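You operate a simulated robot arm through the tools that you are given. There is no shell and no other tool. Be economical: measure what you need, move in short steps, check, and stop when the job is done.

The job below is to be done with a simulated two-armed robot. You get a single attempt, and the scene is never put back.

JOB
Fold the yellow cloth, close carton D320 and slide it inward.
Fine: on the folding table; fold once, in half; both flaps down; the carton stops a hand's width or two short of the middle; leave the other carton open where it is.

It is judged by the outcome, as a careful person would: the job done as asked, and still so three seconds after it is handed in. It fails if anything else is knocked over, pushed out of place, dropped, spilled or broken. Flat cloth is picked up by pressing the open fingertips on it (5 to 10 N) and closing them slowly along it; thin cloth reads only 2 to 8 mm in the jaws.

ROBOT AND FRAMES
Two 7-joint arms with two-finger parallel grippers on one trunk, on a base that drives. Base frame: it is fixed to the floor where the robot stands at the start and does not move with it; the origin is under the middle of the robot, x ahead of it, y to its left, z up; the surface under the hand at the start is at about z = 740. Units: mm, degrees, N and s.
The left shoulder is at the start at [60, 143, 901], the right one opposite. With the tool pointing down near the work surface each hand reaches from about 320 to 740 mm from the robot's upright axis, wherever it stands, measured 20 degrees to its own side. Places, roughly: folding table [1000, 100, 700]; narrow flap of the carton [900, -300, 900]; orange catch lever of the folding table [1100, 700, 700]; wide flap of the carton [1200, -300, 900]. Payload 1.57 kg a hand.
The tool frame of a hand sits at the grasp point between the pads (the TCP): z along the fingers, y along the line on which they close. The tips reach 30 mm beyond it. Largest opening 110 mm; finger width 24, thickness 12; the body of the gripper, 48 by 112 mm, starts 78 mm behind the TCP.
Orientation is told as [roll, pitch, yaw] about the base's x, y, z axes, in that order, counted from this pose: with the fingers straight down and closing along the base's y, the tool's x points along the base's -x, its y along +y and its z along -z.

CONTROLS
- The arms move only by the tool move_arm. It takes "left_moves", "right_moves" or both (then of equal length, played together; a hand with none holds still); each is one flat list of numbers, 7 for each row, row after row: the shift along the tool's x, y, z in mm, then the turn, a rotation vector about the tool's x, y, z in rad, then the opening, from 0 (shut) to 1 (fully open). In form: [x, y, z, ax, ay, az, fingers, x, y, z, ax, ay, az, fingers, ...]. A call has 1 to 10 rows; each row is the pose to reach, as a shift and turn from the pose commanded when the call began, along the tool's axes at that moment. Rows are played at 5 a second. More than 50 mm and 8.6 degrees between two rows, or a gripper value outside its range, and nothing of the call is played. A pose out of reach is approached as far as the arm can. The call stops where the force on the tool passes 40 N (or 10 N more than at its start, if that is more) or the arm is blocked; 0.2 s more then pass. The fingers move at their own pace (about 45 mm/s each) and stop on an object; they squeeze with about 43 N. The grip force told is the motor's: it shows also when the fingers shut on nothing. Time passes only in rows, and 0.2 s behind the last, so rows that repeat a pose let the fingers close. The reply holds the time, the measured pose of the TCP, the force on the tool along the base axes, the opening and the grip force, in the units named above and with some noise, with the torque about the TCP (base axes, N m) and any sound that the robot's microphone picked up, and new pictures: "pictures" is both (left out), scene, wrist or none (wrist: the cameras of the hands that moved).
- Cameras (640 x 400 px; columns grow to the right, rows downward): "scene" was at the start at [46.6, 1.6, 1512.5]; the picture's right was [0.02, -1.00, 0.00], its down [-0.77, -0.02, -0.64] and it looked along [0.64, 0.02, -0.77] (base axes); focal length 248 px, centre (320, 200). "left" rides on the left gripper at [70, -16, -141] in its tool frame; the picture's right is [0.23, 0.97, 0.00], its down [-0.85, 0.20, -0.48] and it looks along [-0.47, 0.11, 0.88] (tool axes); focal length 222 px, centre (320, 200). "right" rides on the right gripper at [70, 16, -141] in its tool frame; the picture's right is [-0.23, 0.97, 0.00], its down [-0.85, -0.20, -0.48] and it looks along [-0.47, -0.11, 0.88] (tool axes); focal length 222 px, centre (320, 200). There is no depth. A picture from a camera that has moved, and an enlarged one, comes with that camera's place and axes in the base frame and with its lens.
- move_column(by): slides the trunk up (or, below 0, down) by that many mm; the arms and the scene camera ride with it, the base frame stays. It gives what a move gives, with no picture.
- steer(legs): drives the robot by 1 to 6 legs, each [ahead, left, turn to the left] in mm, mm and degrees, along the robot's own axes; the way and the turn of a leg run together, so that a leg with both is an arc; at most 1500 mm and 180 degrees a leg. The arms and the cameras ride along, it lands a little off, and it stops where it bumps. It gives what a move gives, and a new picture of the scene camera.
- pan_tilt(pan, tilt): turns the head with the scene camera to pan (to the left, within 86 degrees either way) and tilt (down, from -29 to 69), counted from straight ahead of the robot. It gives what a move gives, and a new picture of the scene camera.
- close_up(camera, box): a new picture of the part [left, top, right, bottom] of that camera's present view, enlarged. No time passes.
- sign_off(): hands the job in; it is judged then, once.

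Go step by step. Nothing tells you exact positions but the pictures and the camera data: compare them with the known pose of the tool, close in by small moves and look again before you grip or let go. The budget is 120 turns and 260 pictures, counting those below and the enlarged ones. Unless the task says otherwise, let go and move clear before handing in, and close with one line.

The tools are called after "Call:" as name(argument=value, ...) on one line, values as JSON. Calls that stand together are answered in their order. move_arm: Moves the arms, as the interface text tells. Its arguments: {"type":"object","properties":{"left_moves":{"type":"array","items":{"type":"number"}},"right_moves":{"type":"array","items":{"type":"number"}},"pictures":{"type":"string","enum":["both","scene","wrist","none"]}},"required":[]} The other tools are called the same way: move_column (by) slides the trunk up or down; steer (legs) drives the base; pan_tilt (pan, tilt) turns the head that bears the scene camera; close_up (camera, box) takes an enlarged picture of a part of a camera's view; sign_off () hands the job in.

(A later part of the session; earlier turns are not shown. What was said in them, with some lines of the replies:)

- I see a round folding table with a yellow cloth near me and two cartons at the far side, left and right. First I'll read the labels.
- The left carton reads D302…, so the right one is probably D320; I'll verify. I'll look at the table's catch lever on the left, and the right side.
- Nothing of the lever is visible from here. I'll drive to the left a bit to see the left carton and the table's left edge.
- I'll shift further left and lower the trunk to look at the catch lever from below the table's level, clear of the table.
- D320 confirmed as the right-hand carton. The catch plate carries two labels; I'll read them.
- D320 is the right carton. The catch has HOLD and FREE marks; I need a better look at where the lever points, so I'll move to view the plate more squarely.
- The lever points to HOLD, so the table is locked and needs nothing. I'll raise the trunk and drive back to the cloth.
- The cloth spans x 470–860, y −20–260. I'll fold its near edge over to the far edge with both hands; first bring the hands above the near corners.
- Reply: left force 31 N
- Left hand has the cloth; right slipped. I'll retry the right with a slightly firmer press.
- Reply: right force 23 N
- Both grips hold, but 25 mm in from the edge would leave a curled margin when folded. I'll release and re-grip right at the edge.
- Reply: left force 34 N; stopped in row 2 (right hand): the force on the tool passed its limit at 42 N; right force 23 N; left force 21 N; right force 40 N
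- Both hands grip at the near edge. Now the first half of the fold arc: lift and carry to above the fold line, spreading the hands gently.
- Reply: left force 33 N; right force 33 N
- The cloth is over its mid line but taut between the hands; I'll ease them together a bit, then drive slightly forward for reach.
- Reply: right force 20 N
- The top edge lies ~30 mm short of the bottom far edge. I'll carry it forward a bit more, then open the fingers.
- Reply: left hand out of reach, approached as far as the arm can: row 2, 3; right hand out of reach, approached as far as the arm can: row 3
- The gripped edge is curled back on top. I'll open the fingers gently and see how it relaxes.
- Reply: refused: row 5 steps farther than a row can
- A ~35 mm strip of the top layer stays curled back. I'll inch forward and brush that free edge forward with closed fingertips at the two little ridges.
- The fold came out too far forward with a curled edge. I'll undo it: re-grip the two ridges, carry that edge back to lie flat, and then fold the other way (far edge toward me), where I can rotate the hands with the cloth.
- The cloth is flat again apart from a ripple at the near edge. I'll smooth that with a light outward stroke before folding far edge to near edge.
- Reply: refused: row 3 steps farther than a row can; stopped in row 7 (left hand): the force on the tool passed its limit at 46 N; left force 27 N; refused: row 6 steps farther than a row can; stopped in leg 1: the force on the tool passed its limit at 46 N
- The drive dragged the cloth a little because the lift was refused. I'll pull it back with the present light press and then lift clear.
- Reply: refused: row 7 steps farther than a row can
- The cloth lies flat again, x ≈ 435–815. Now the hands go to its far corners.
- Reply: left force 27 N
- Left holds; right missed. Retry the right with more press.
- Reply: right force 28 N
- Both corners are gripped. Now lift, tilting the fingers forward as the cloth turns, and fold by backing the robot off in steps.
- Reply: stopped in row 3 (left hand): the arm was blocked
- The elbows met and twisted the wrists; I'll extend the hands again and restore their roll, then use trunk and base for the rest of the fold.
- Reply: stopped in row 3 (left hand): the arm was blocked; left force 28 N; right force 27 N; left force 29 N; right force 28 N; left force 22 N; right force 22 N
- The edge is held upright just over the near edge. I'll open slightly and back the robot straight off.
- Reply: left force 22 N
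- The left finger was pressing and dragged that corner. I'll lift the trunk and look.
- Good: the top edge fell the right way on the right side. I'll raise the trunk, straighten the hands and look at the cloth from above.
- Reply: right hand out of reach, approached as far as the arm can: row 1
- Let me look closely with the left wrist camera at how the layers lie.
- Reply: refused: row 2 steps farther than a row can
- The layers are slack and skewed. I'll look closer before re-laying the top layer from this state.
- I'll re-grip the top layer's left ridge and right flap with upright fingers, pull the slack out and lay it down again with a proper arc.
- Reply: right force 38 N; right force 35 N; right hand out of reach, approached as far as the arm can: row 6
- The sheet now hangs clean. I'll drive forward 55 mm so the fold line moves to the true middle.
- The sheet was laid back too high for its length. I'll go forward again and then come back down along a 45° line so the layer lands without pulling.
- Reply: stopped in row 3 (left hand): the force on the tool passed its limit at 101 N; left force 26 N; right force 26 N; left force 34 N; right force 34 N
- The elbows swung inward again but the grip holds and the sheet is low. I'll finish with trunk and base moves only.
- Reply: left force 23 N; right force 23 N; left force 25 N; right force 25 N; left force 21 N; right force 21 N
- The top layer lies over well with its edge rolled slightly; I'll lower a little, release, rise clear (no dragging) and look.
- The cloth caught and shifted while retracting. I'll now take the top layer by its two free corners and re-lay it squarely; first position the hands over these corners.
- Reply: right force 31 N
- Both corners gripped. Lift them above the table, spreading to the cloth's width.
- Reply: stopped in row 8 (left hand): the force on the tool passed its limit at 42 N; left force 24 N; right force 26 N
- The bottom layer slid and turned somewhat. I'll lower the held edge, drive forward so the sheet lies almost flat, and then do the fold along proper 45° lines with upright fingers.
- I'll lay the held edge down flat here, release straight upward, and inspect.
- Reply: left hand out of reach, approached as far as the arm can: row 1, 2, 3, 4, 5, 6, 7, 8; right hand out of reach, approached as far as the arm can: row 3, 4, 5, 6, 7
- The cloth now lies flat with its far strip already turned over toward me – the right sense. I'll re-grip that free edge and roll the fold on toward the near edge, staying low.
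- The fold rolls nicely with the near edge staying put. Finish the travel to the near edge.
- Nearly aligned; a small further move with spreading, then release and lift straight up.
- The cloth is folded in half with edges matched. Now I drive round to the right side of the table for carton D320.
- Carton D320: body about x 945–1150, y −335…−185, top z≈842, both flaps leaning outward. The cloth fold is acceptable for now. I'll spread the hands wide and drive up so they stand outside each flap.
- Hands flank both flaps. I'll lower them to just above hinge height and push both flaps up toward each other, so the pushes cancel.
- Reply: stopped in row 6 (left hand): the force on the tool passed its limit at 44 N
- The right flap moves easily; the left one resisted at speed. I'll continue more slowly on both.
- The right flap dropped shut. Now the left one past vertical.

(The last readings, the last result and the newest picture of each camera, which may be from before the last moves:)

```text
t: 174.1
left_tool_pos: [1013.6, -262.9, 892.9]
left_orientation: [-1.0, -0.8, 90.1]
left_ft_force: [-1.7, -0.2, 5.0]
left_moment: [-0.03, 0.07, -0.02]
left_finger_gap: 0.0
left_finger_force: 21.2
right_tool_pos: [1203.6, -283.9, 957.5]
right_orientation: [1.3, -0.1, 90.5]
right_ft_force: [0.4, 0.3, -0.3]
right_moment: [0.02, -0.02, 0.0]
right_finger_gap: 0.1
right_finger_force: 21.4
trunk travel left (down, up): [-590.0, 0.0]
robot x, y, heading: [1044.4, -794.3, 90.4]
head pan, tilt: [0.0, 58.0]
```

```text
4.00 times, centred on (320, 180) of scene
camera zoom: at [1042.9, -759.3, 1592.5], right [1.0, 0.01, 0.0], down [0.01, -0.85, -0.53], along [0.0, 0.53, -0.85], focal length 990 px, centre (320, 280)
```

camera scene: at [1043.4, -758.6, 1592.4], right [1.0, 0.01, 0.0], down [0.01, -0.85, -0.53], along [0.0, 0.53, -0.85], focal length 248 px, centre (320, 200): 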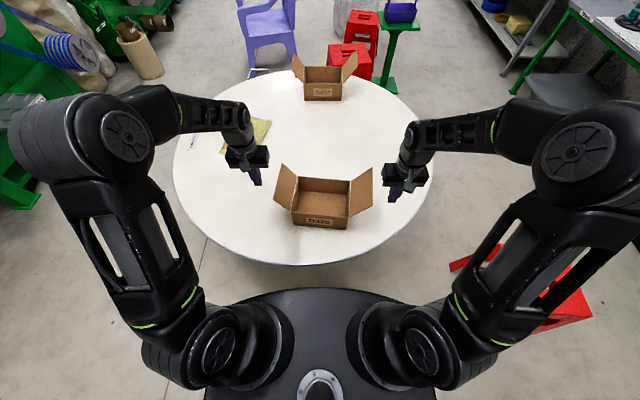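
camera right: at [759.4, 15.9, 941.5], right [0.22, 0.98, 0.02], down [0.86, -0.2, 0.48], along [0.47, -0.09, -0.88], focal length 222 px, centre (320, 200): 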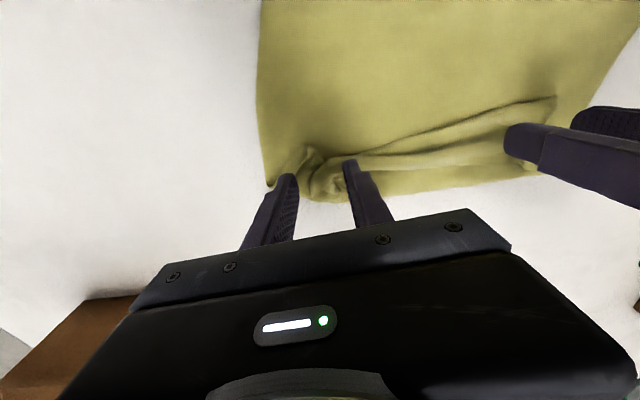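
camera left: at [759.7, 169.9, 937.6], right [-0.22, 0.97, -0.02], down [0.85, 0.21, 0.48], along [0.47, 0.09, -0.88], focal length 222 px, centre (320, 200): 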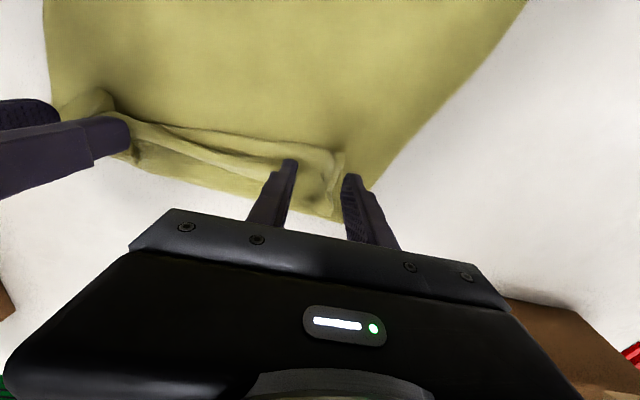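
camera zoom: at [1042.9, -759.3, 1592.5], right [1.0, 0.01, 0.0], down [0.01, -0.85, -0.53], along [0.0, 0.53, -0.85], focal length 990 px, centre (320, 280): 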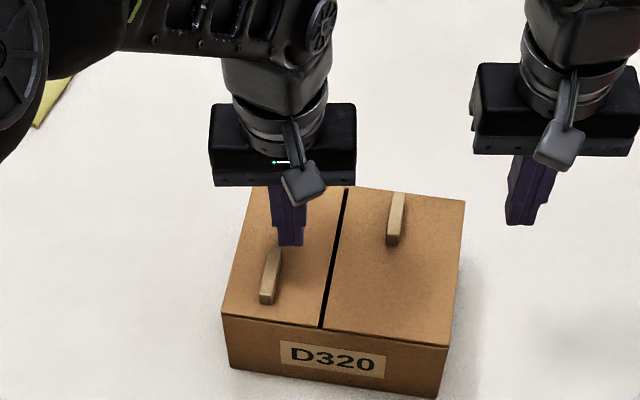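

Both flaps are down. I'll lift off, bring both closed hands behind the carton's near face at mid-height to push it inward.

Call:
move_arm(left_moves=[0, 0, -35, 0, 0, 0, 0, 0, 0, -68, 0, 0, 0, 0, 45, 5, -68, 0, 0, 0, 0, 90, 12, -68, 0, 0, 0, 0, 135, 20, -68, 0, 0, 0, 0, 172, 24, -68, 0, 0, 0, 0, 172, 24, -28, 0, 0, 0, 0, 172, 24, 12, 0, 0, 0, 0, 172, 24, 52, 0, 0, 0, 0, 172, 24, 88, 0, 0, 0, 0], right_moves=[0, 0, -5, 0, 0, 0, 0, 0, 0, -5, 0, 0, 0, 0, 40, 18, -5, 0, 0, 0, 0, 80, 38, -5, 0, 0, 0, 0, 120, 60, -5, 0, 0, 0, 0, 161, 87, -5, 0, 0, 0, 0, 161, 87, 35, 0, 0, 0, 0, 161, 87, 75, 0, 0, 0, 0, 161, 87, 115, 0, 0, 0, 0, 161, 87, 152, 0, 0, 0, 0], pictures="scene")

Call:
close_up(camera="scene", box=[240, 120, 400, 240])

```text
t: 176.3
left_tool_pos: [989.0, -437.0, 801.9]
left_orientation: [-1.2, -0.5, 90.0]
left_ft_force: [-0.4, -0.8, -0.4]
left_moment: [-0.03, 0.01, -0.02]
left_finger_gap: 0.3
left_finger_force: 21.0
right_tool_pos: [1113.8, -444.7, 804.1]
right_orientation: [1.3, -0.1, 90.4]
right_ft_force: [0.0, 0.4, -0.5]
right_moment: [0.01, -0.03, -0.04]
right_finger_gap: 0.0
right_finger_force: 22.0
trunk travel left (down, up): [-590.0, 0.0]
robot x, y, heading: [1044.9, -799.8, 90.4]
head pan, tilt: [0.0, 58.0]
camera scene: at [1042.9, -757.7, 1592.4], right [1.0, 0.01, 0.0], down [0.01, -0.85, -0.53], along [0.0, 0.53, -0.85], focal length 248 px, centre (320, 200)
```

scene: 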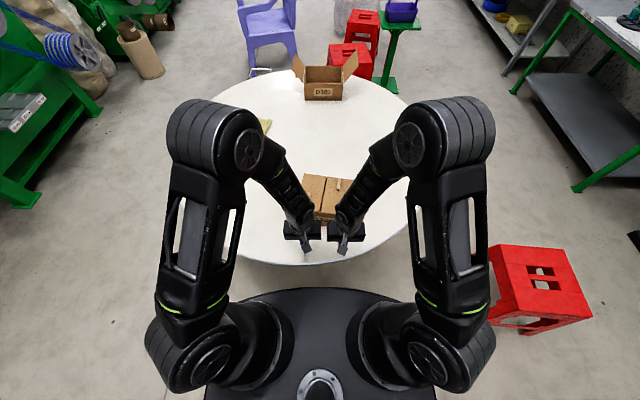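

```text
3.33 times, centred on (320, 180) of scene
camera zoom: at [1042.9, -757.7, 1592.4], right [1.0, 0.01, 0.0], down [0.01, -0.85, -0.53], along [0.0, 0.53, -0.85], focal length 825 px, centre (320, 267)
```

zoom: 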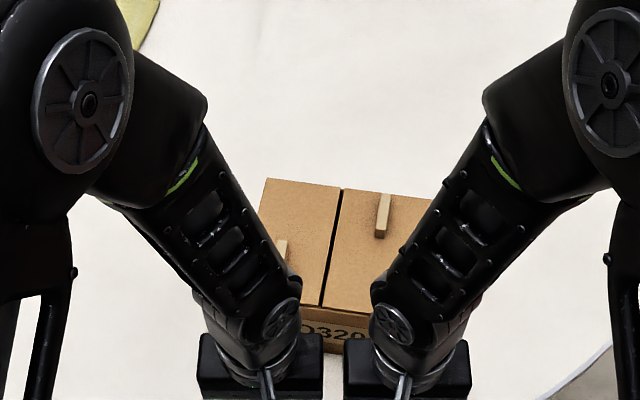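

Call:
move_arm(left_moves=[-40, 0, 0, 0, 0, 0, 0, -72, 0, 0, 0, 0, 0, 0, -85, 0, 0, 0, 0, 0, 0, -100, 2, 0, 0, 0, 0, 0, -118, 5, 0, 0, 0, 0, 0, -136, 8, 0, 0, 0, 0, 0, -154, 11, 0, 0, 0, 0, 0, -172, 14, 0, 0, 0, 0, 0, -190, 17, 0, 0, 0, 0, 0, -208, 20, 0, 0, 0, 0, 0], right_moves=[-40, 0, 0, 0, 0, 0, 0, -72, 0, 0, 0, 0, 0, 0, -85, 0, 0, 0, 0, 0, 0, -100, 2, 0, 0, 0, 0, 0, -118, 5, 0, 0, 0, 0, 0, -136, 8, 0, 0, 0, 0, 0, -154, 11, 0, 0, 0, 0, 0, -172, 14, 0, 0, 0, 0, 0, -190, 17, 0, 0, 0, 0, 0, -208, 20, 0, 0, 0, 0, 0], pictures="none")

Call:
close_up(camera="scene", box=[220, 80, 420, 230])

```text
t: 178.5
left_tool_pos: [971.3, -228.8, 803.9]
left_orientation: [-1.0, -0.6, 90.0]
left_ft_force: [-1.4, -1.4, -0.6]
left_moment: [-0.02, 0.01, 0.0]
left_finger_gap: 0.1
left_finger_force: 21.1
right_tool_pos: [1092.6, -236.9, 810.3]
right_orientation: [1.3, -0.1, 90.4]
right_ft_force: [-1.0, -0.4, 0.2]
right_moment: [-0.03, 0.0, 0.01]
right_finger_gap: 0.0
right_finger_force: 21.2
trunk travel left (down, up): [-590.0, 0.0]
robot x, y, heading: [1042.3, -799.4, 90.6]
head pan, tilt: [0.0, 58.0]
```

```text
2.67 times, centred on (320, 155) of scene
camera zoom: at [1043.0, -757.9, 1592.3], right [1.0, 0.01, 0.0], down [0.01, -0.85, -0.53], along [0.0, 0.53, -0.85], focal length 660 px, centre (320, 320)
```

zoom: 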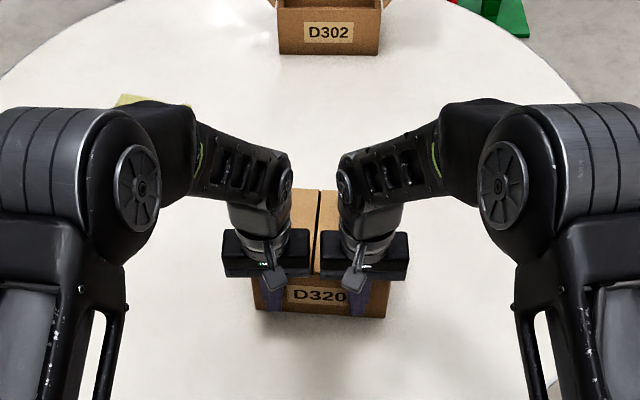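

Call:
move_arm(left_moves=[-16, 3, 0, 0, 0, 0, 0, -33, 6, 0, 0, 0, 0, 0, -50, 9, 0, 0, 0, 0, 0, -66, 12, 0, 0, 0, 0, 0, -66, 12, 0, 0, 0, 0, 0, -50, 10, 0, 0, 0, 0, 0, -10, 10, 0, 0, 0, 0, 0, 30, 10, -30, 0, 0, 0, 0, 60, 10, -70, 0, 0, 0, 0, 80, 25, -110, 0, 0, 0, 0], right_moves=[-16, 3, 0, 0, 0, 0, 0, -33, 6, 0, 0, 0, 0, 0, -50, 9, 0, 0, 0, 0, 0, -66, 12, 0, 0, 0, 0, 0, -66, 12, 0, 0, 0, 0, 0, -50, 10, 0, 0, 0, 0, 0, -10, 10, 0, 0, 0, 0, 0, 30, 10, -30, 0, 0, 0, 0, 60, 10, -70, 0, 0, 0, 0, 80, -5, -110, 0, 0, 0, 0], pictures="none")

Call:
pan_tilt(pan=8, tilt=48)

Call:
close_up(camera="scene", box=[200, 110, 440, 260])

```text
t: 180.7
left_tool_pos: [943.6, -310.3, 916.4]
left_orientation: [-1.2, -0.8, 90.0]
left_ft_force: [-0.2, 0.5, 0.4]
left_moment: [0.03, 0.02, -0.05]
left_finger_gap: 0.1
left_finger_force: 21.5
right_tool_pos: [1100.3, -316.0, 919.4]
right_orientation: [1.3, -0.2, 90.4]
right_ft_force: [-0.4, -0.6, 0.7]
right_moment: [0.05, 0.02, -0.03]
right_finger_gap: 0.1
right_finger_force: 21.7
trunk travel left (down, up): [-590.0, 0.0]
robot x, y, heading: [1043.3, -798.2, 90.6]
head pan, tilt: [0.0, 58.0]
```

```text
t: 181.4
left_tool_pos: [943.6, -308.0, 915.1]
left_orientation: [-1.1, -0.5, 90.0]
left_ft_force: [-0.6, 0.0, 0.2]
left_moment: [0.0, 0.02, -0.04]
left_finger_gap: 0.3
left_finger_force: 21.3
right_tool_pos: [1100.4, -314.8, 919.3]
right_orientation: [1.3, -0.1, 90.4]
right_ft_force: [0.2, 0.2, 0.2]
right_moment: [-0.01, 0.02, 0.0]
right_finger_gap: 0.2
right_finger_force: 21.2
trunk travel left (down, up): [-590.0, 0.0]
robot x, y, heading: [1044.6, -797.4, 90.5]
head pan, tilt: [8.0, 48.0]
camera scene: at [1032.1, -749.8, 1605.2], right [0.99, 0.15, 0.0], down [0.11, -0.74, -0.67], along [-0.1, 0.66, -0.74], focal length 248 px, centre (320, 200)
```

scene: 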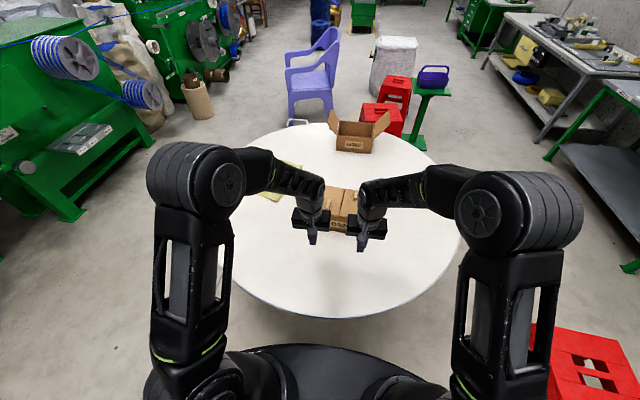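

```text
2.67 times, centred on (320, 185) of scene
camera zoom: at [1032.1, -749.8, 1605.2], right [0.99, 0.15, 0.0], down [0.11, -0.74, -0.67], along [-0.1, 0.66, -0.74], focal length 660 px, centre (320, 240)
```

zoom: 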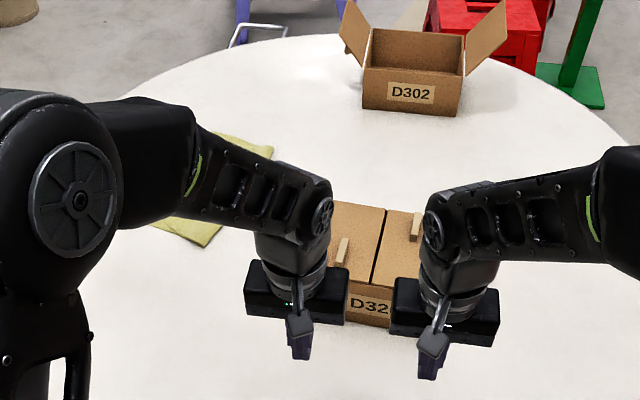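

The carton is in place with both flaps shut. I'll back away and return to the front side to check everything, the cloth above all.

Call:
steer(legs=[[-420, 0, 0], [0, 0, -90], [-1250, 0, 0], [0, 1330, 0], [270, 0, 0]])

Call:
pan_tilt(pan=0, tilt=52)

Call:
close_up(camera="scene", box=[240, 100, 400, 200])

```text
t: 201.4
left_tool_pos: [559.6, 181.9, 912.4]
left_orientation: [-1.0, -0.7, -0.4]
left_ft_force: [0.8, -0.2, -0.1]
left_moment: [-0.02, -0.03, 0.01]
left_finger_gap: 0.2
left_finger_force: 21.3
right_tool_pos: [551.4, 24.1, 917.6]
right_orientation: [1.3, -0.1, -0.2]
right_ft_force: [0.2, 1.0, 0.2]
right_moment: [0.01, 0.01, 0.01]
right_finger_gap: 0.2
right_finger_force: 21.6
trunk travel left (down, up): [-590.0, 0.0]
robot x, y, heading: [69.6, 86.7, 0.2]
head pan, tilt: [8.0, 48.0]
camera scene: at [117.4, 95.2, 1605.2], right [0.14, -0.99, 0.0], down [-0.74, -0.1, -0.67], along [0.66, 0.09, -0.74], focal length 248 px, centre (320, 200)
```

scene: 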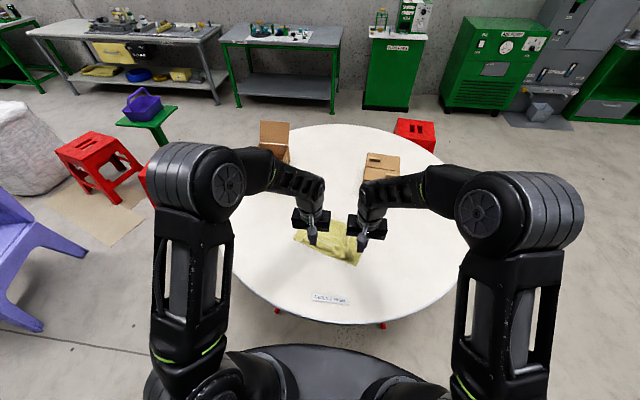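

```text
t: 202.1
left_tool_pos: [558.7, 181.4, 915.3]
left_orientation: [-1.0, -0.6, -0.6]
left_ft_force: [0.0, 0.1, 0.5]
left_moment: [0.03, 0.01, 0.0]
left_finger_gap: 0.0
left_finger_force: 21.1
right_tool_pos: [551.5, 24.6, 919.0]
right_orientation: [1.3, -0.1, -0.2]
right_ft_force: [-0.6, -0.5, -0.4]
right_moment: [-0.03, 0.02, -0.01]
right_finger_gap: 0.2
right_finger_force: 21.3
trunk travel left (down, up): [-590.0, 0.0]
robot x, y, heading: [67.5, 85.7, 0.0]
head pan, tilt: [0.0, 52.0]
camera scene: at [112.9, 84.3, 1599.9], right [0.0, -1.0, 0.0], down [-0.79, 0.0, -0.62], along [0.62, 0.0, -0.79], focal length 248 px, centre (320, 200)
```

scene: 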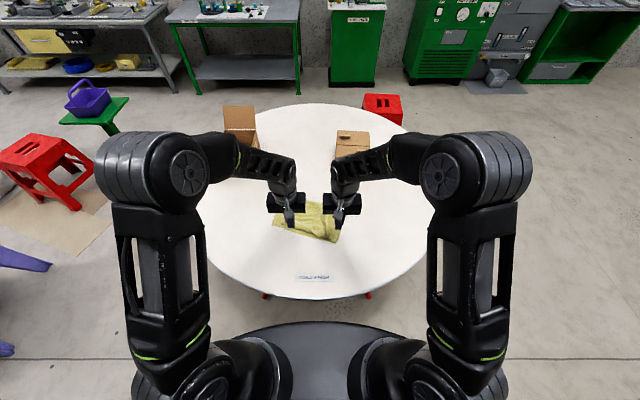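

```text
4.00 times, centred on (320, 150) of scene
camera zoom: at [112.9, 84.3, 1599.9], right [0.0, -1.0, 0.0], down [-0.79, 0.0, -0.62], along [0.62, 0.0, -0.79], focal length 990 px, centre (320, 400)
```

zoom: 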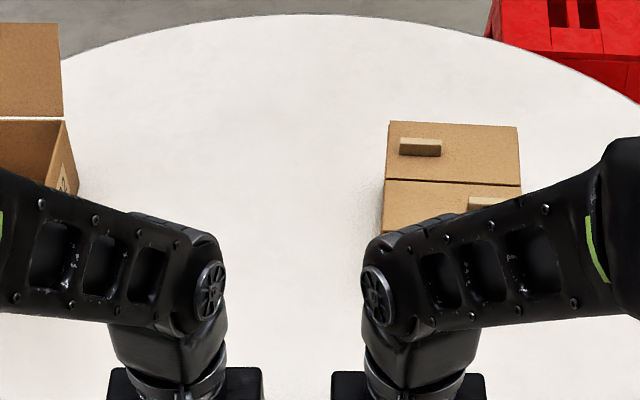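

Carton is about 110 mm (near side) short of the table's middle – good. Now I'll move the hands apart and inspect the cloth.

Call:
move_arm(left_moves=[0, 40, -5, 0, 0, 0, 0.3, 0, 80, -10, 0, 0, 0, 0.3, 0, 120, -15, 0, 0, 0, 0.3, 0, 160, -15, 0, 0, 0, 0.3], right_moves=[0, -40, -5, 0, 0, 0, 0.3, 0, -80, -10, 0, 0, 0, 0.3, 0, -120, -15, 0, 0, 0, 0.3, 0, -140, -15, 0, 0, 0, 0.3], pictures="none")

Call:
close_up(camera="scene", box=[260, 180, 360, 250])

```text
t: 203.1
left_tool_pos: [558.9, 343.9, 929.4]
left_orientation: [-1.2, -0.7, -0.7]
left_ft_force: [-0.3, -0.1, 0.2]
left_moment: [-0.02, -0.01, -0.02]
left_finger_gap: 33.0
left_finger_force: 0.1
right_tool_pos: [553.5, -115.5, 930.7]
right_orientation: [1.3, -0.2, -0.1]
right_ft_force: [-1.0, -0.5, -0.4]
right_moment: [-0.01, -0.01, 0.0]
right_finger_gap: 33.1
right_finger_force: 0.0
trunk travel left (down, up): [-590.0, 0.0]
robot x, y, heading: [74.8, 83.1, 0.1]
head pan, tilt: [0.0, 52.0]
```

```text
5.71 times, centred on (310, 215) of scene
camera zoom: at [113.3, 85.1, 1599.9], right [0.0, -1.0, 0.0], down [-0.79, 0.0, -0.62], along [0.62, 0.0, -0.79], focal length 1415 px, centre (377, 114)
```

zoom: 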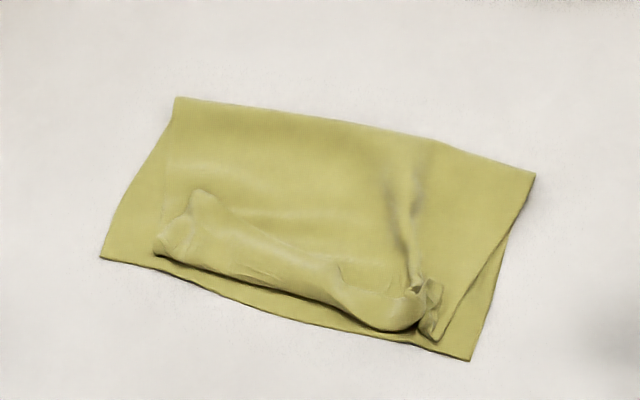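

The fold is sound, but the top edge is a bit rolled with its corners ~45 mm inside. I'll tug the two top corners gently outward to tidy it.

Call:
move_arm(left_moves=[-21, -21, 20, 0, 0, 0, 0.25, -42, -42, 45, 0, 0, 0, 0.25, -63, -62, 70, 0, 0, 0, 0.25, -84, -83, 95, 0, 0, 0, 0.25, -105, -104, 120, 0, 0, 0, 0.25], right_moves=[-10, 32, 20, 0, 0, 0, 0.25, -20, 64, 45, 0, 0, 0, 0.25, -30, 96, 70, 0, 0, 0, 0.25, -40, 128, 95, 0, 0, 0, 0.25, -49, 158, 120, 0, 0, 0, 0.25], pictures="wrist")

```text
t: 204.2
left_tool_pos: [667.1, 235.6, 803.5]
left_orientation: [-1.1, -0.6, -0.5]
left_ft_force: [0.7, 1.2, 0.5]
left_moment: [0.02, 0.08, 0.02]
left_finger_gap: 27.4
left_finger_force: 0.1
right_tool_pos: [604.2, 46.2, 810.9]
right_orientation: [1.4, -0.1, -0.2]
right_ft_force: [-0.1, 0.4, 0.0]
right_moment: [0.0, 0.0, 0.0]
right_finger_gap: 27.4
right_finger_force: 0.0
trunk travel left (down, up): [-590.0, 0.0]
robot x, y, heading: [69.1, 86.9, 0.1]
head pan, tilt: [0.0, 52.0]
camera right: at [533.3, 60.2, 954.1], right [0.23, 0.97, 0.02], down [0.85, -0.21, 0.48], along [0.47, -0.09, -0.88], focal length 222 px, centre (320, 200)
camera left: at [594.3, 222.8, 943.8], right [-0.22, 0.98, -0.02], down [0.85, 0.2, 0.48], along [0.48, 0.09, -0.88], focal length 222 px, centre (320, 200)
```

right: 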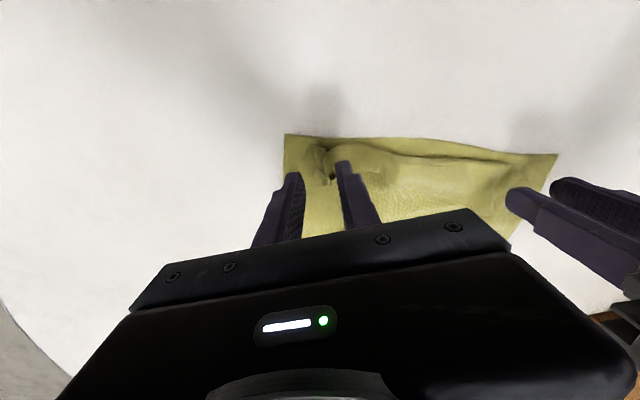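
left: 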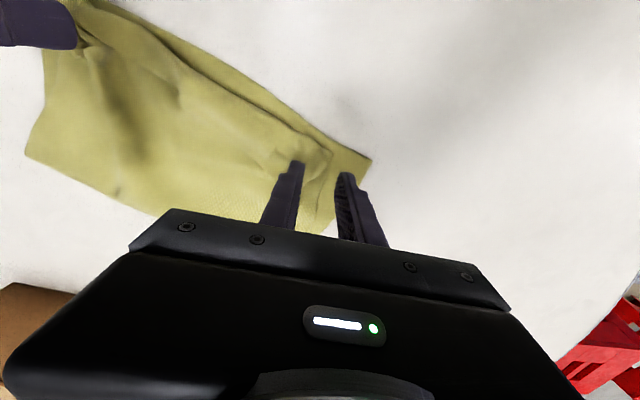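

Call:
move_arm(left_moves=[12, 0, 12, 0, 0, 0, 0.25, 12, 0, 24, 0, 0, 0, 0.25, 12, 0, 28, 0, 0, 0, 0.25, 12, 0, 28, 0, 0, 0, 0.15, 12, 0, 28, 0, 0, 0, 0.07, 12, 0, 28, 0, 0, 0, 0, 12, 0, 28, 0, 0, 0, 0], right_moves=[2, 4, 14, 0, 0, 0, 0.25, 2, 4, 28, 0, 0, 0, 0.25, 2, 4, 35, 0, 0, 0, 0.25, 2, 4, 35, 0, 0, 0, 0.15, 2, 4, 35, 0, 0, 0, 0.07, 2, 4, 35, 0, 0, 0, 0, 2, 4, 35, 0, 0, 0, 0], pictures="none")

```text
t: 205.8
left_tool_pos: [653.5, 234.5, 779.0]
left_orientation: [-1.0, -0.6, -0.6]
left_ft_force: [-0.3, -0.7, 1.2]
left_moment: [0.0, -0.01, 0.0]
left_finger_gap: 2.8
left_finger_force: 23.7
right_tool_pos: [598.6, 48.8, 777.8]
right_orientation: [1.3, -0.2, -0.1]
right_ft_force: [0.5, 0.2, 2.9]
right_moment: [0.0, -0.01, -0.03]
right_finger_gap: 4.1
right_finger_force: 25.1
trunk travel left (down, up): [-590.0, 0.0]
robot x, y, heading: [68.4, 84.5, 0.0]
head pan, tilt: [0.0, 52.0]
```

Both corners held. I'll roll the fold slightly outward (lift, drive along the cloth's axis), then re-lay the edge exactly on the near edge.

Call:
move_arm(left_moves=[-10, -3, -30, 0, 0, 0, 0, -22, -8, -55, 0, 0, 0, 0, -38, -13, -75, 0, 0, 0, 0], right_moves=[-10, -3, -30, 0, 0, 0, 0, -22, -8, -55, 0, 0, 0, 0, -38, -13, -75, 0, 0, 0, 0], pictures="none")

Call:
steer(legs=[[122, -43, 0]])

Call:
move_arm(left_moves=[-20, -7, -20, 0, 0, 0, 0, -40, -14, -40, 0, 0, 0, 0, -60, -20, -50, 0, 0, 0, 0], right_moves=[-20, -7, -20, 0, 0, 0, 0, -40, -14, -40, 0, 0, 0, 0, -60, -20, -50, 0, 0, 0, 0], pictures="none")

Call:
close_up(camera="scene", box=[240, 160, 400, 270])

```text
t: 206.7
left_tool_pos: [689.9, 220.6, 857.6]
left_orientation: [-1.1, -0.5, -0.5]
left_ft_force: [-0.3, -0.4, -0.4]
left_moment: [0.06, -0.02, 0.04]
left_finger_gap: 2.8
left_finger_force: 23.9
right_tool_pos: [636.4, 33.7, 852.3]
right_orientation: [1.3, -0.1, -0.2]
right_ft_force: [0.3, -0.8, 0.6]
right_moment: [0.02, 0.01, -0.03]
right_finger_gap: 4.2
right_finger_force: 24.7
trunk travel left (down, up): [-590.0, 0.0]
robot x, y, heading: [67.6, 83.2, -0.3]
head pan, tilt: [0.0, 52.0]
```

```text
t: 207.9
left_tool_pos: [808.4, 177.1, 856.8]
left_orientation: [-1.0, -0.5, -0.6]
left_ft_force: [0.5, -0.7, -0.6]
left_moment: [0.0, 0.02, 0.02]
left_finger_gap: 2.9
left_finger_force: 23.9
right_tool_pos: [757.2, -8.5, 852.3]
right_orientation: [1.4, 0.0, -0.1]
right_ft_force: [0.4, -0.1, -0.6]
right_moment: [0.02, 0.05, -0.03]
right_finger_gap: 4.0
right_finger_force: 25.2
trunk travel left (down, up): [-590.0, 0.0]
robot x, y, heading: [187.7, 41.3, 0.1]
head pan, tilt: [0.0, 52.0]
camera scene: at [234.7, 41.0, 1599.8], right [0.0, -1.0, 0.0], down [-0.79, 0.0, -0.61], along [0.61, 0.0, -0.79], focal length 248 px, centre (320, 200)
```

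scene: 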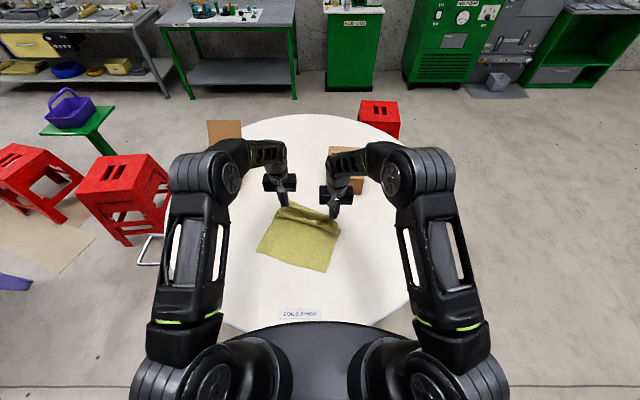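

```text
t: 208.7
left_tool_pos: [869.8, 156.8, 909.9]
left_orientation: [-1.0, -0.6, -0.6]
left_ft_force: [-0.3, -1.0, -0.5]
left_moment: [-0.02, 0.04, 0.02]
left_finger_gap: 2.7
left_finger_force: 24.1
right_tool_pos: [818.1, -32.8, 900.1]
right_orientation: [1.5, -0.1, -0.1]
right_ft_force: [0.0, 0.0, -0.3]
right_moment: [0.04, 0.03, -0.05]
right_finger_gap: 3.9
right_finger_force: 24.7
trunk travel left (down, up): [-590.0, 0.0]
robot x, y, heading: [187.2, 47.9, -0.1]
head pan, tilt: [0.0, 52.0]
```

```text
3.64 times, centred on (320, 215) of scene
camera zoom: at [234.1, 41.1, 1599.8], right [0.0, -1.0, 0.0], down [-0.79, 0.0, -0.61], along [0.61, 0.0, -0.79], focal length 900 px, centre (320, 146)
```

zoom: 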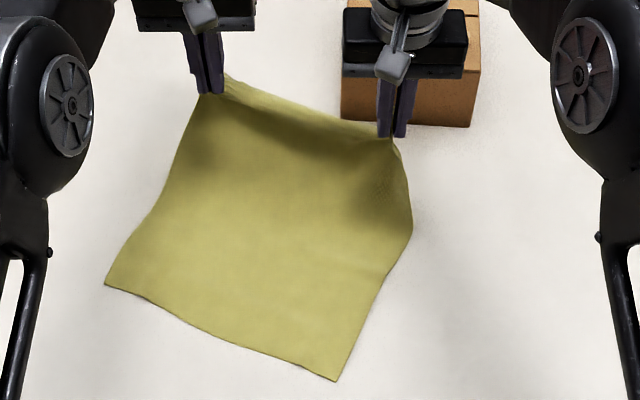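

The sheet hangs cleanly now. Lay it back along the cloth's axis onto the near edge.

Call:
move_arm(left_moves=[17, 8, 25, 0, 0, 0, 0, 39, 19, 40, 0, 0, 0, 0, 62, 30, 55, 0, 0, 0, 0, 84, 41, 70, 0, 0, 0, 0, 106, 53, 85, 0, 0, 0, 0, 128, 65, 100, 0, 0, 0, 0, 148, 76, 114, 0, 0, 0, 0], right_moves=[23, 10, 15, 0, 0, 0, 0, 49, 20, 30, 0, 0, 0, 0, 75, 31, 45, 0, 0, 0, 0, 102, 41, 60, 0, 0, 0, 0, 128, 50, 75, 0, 0, 0, 0, 154, 60, 90, 0, 0, 0, 0, 178, 69, 104, 0, 0, 0, 0], pictures="none")

Call:
close_up(camera="scene", box=[240, 160, 400, 270])

Call:
close_up(camera="left", box=[0, 0, 480, 300])

```text
t: 210.3
left_tool_pos: [721.6, 233.5, 791.8]
left_orientation: [-1.1, -0.6, -0.6]
left_ft_force: [-2.2, -5.1, -0.3]
left_moment: [-0.12, 0.05, -0.05]
left_finger_gap: 2.8
left_finger_force: 23.6
right_tool_pos: [640.3, 43.5, 798.0]
right_orientation: [1.4, -0.2, -0.2]
right_ft_force: [2.1, 4.7, -1.2]
right_moment: [0.11, -0.06, -0.05]
right_finger_gap: 4.3
right_finger_force: 25.2
trunk travel left (down, up): [-590.0, 0.0]
robot x, y, heading: [188.9, 42.4, -0.3]
head pan, tilt: [0.0, 52.0]
```

```text
3.64 times, centred on (320, 215) of scene
camera zoom: at [232.5, 42.3, 1599.9], right [0.0, -1.0, 0.0], down [-0.79, 0.0, -0.62], along [0.62, 0.0, -0.79], focal length 900 px, centre (320, 146)
```

zoom: 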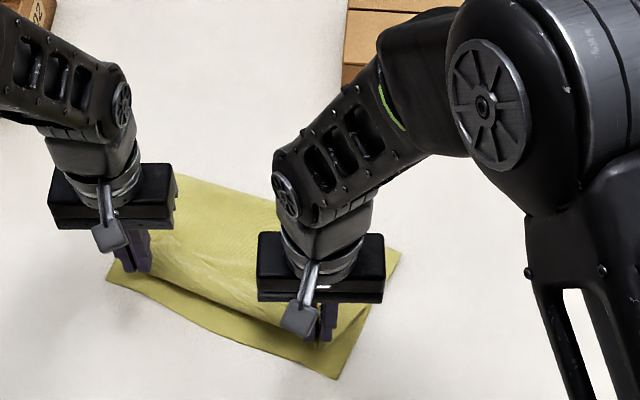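

```text
1.33 times, centred on (240, 150) of left
camera zoom: at [650.3, 222.8, 931.6], right [-0.22, 0.98, -0.02], down [0.85, 0.2, 0.48], along [0.48, 0.09, -0.88], focal length 296 px, centre (427, 267)
```

zoom: 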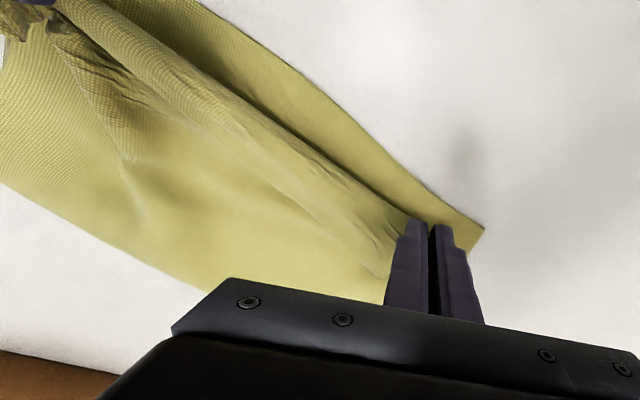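

Call:
move_arm(left_moves=[11, 8, 4, 0, 0, 0, 0, 22, 16, 9, 0, 0, 0, 0, 24, 17, 15, 0, 0, 0, 0, 24, 17, 16, 0, 0, 0, 0.1, 24, 17, 16, 0, 0, 0, 0.3, 24, 17, 15, 0, 0, 0, 0.5, 24, 17, -15, 0, 0, 0, 0.5, 24, 17, -60, 0, 0, 0, 0.5, 24, 17, -105, 0, 0, 0, 0.5, 24, 55, -130, 0, 0, 0, 0.5], right_moves=[13, 2, 6, 0, 0, 0, 0, 26, 5, 13, 0, 0, 0, 0, 28, 5, 20, 0, 0, 0, 0, 28, 5, 21, 0, 0, 0, 0.1, 28, 5, 21, 0, 0, 0, 0.3, 28, 5, 20, 0, 0, 0, 0.5, 28, 5, -15, 0, 0, 0, 0.5, 28, 5, -60, 0, 0, 0, 0.5, 28, 5, -105, 0, 0, 0, 0.5, 28, -35, -130, 0, 0, 0, 0.5], pictures="none")

Call:
close_up(camera="left", box=[60, 0, 380, 200])

Call:
close_up(camera="right", box=[240, 40, 560, 240])

```text
t: 212.5
left_tool_pos: [695.1, 288.9, 922.7]
left_orientation: [-1.1, -0.5, -0.4]
left_ft_force: [-1.1, -0.1, -0.9]
left_moment: [-0.02, 0.01, 0.0]
left_finger_gap: 55.0
left_finger_force: 0.2
right_tool_pos: [610.1, 5.8, 925.0]
right_orientation: [1.4, -0.1, -0.2]
right_ft_force: [-0.3, 0.0, 0.2]
right_moment: [0.01, 0.04, 0.01]
right_finger_gap: 55.1
right_finger_force: 0.0
trunk travel left (down, up): [-590.0, 0.0]
robot x, y, heading: [186.9, 39.0, -0.3]
head pan, tilt: [0.0, 52.0]
```

```text
2.00 times, centred on (220, 100) of left
camera zoom: at [622.8, 277.5, 1061.8], right [-0.22, 0.98, -0.02], down [0.85, 0.2, 0.48], along [0.48, 0.09, -0.88], focal length 444 px, centre (520, 400)
```

zoom: 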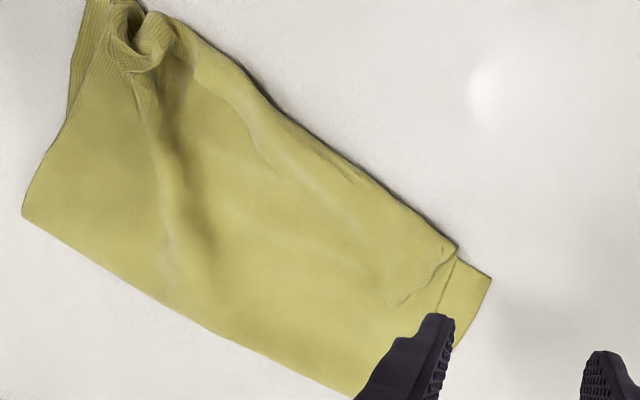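

```text
2.00 times, centred on (400, 140) of right
camera zoom: at [540.8, 19.0, 1068.0], right [0.23, 0.97, 0.02], down [0.85, -0.21, 0.48], along [0.47, -0.09, -0.88], focal length 444 px, centre (160, 320)
```

zoom: 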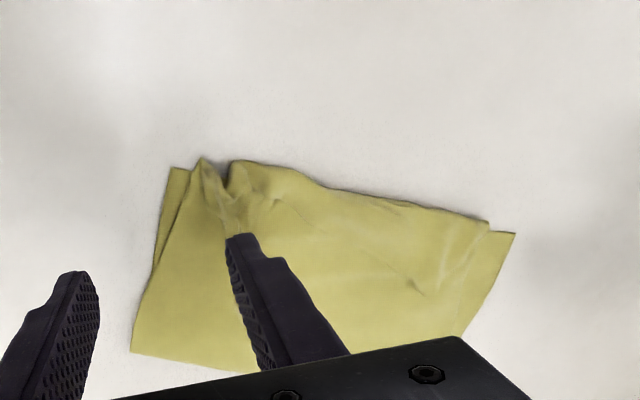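

The cloth is now neatly folded in half with its edges matched. I'll back away and make a final check.

Call:
steer(legs=[[-450, 0, 0]])

Call:
close_up(camera="scene", box=[200, 60, 420, 200])

```text
t: 215.2
left_tool_pos: [242.5, 290.0, 921.6]
left_orientation: [-1.0, -0.7, -0.7]
left_ft_force: [-0.4, -0.3, -0.6]
left_moment: [-0.02, -0.01, -0.01]
left_finger_gap: 55.2
left_finger_force: 0.1
right_tool_pos: [156.3, 6.1, 925.9]
right_orientation: [1.2, -0.1, -0.2]
right_ft_force: [-0.6, -0.4, 0.5]
right_moment: [0.02, -0.04, 0.01]
right_finger_gap: 55.0
right_finger_force: 0.1
trunk travel left (down, up): [-590.0, 0.0]
robot x, y, heading: [-267.4, 43.9, -0.2]
head pan, tilt: [0.0, 52.0]
camera scene: at [-221.6, 42.2, 1599.9], right [0.0, -1.0, 0.0], down [-0.79, 0.0, -0.62], along [0.62, 0.0, -0.79], focal length 248 px, centre (320, 200)
```

scene: 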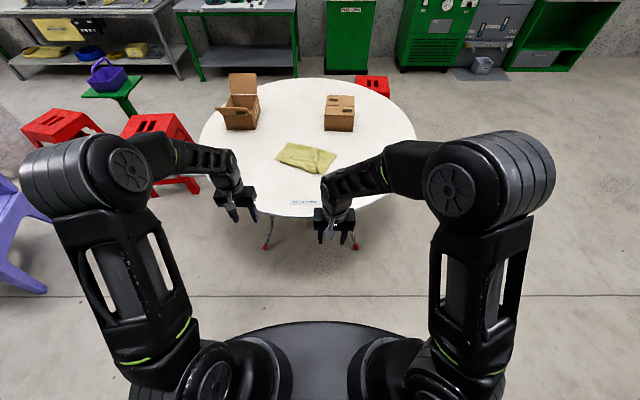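

```text
2.86 times, centred on (310, 130) of scene
camera zoom: at [-221.6, 42.2, 1599.9], right [0.0, -1.0, 0.0], down [-0.79, 0.0, -0.62], along [0.62, 0.0, -0.79], focal length 708 px, centre (349, 400)
```

zoom: 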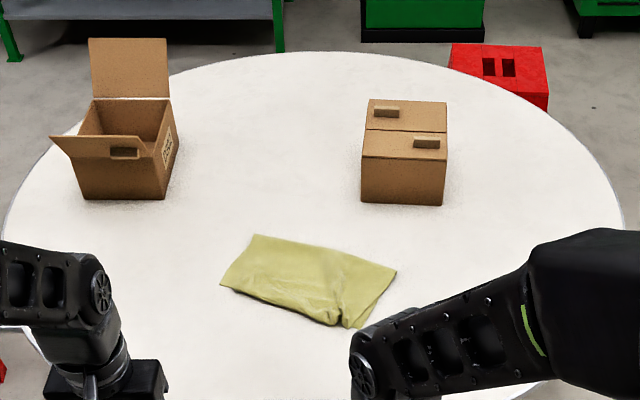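

Everything is in order: cloth folded in half, D320 shut and short of the middle, D302 still open in place, hands clear. Handing in.

Call:
sign_off()

```text
The job is handed in.
```

The yellow cloth is folded once in half on the folding table, with its edges matching to about 20 mm and some creasing left near one corner. Carton D320 has both flaps down and sits about 110 mm short of the table's middle. D302 was left open where it stood.
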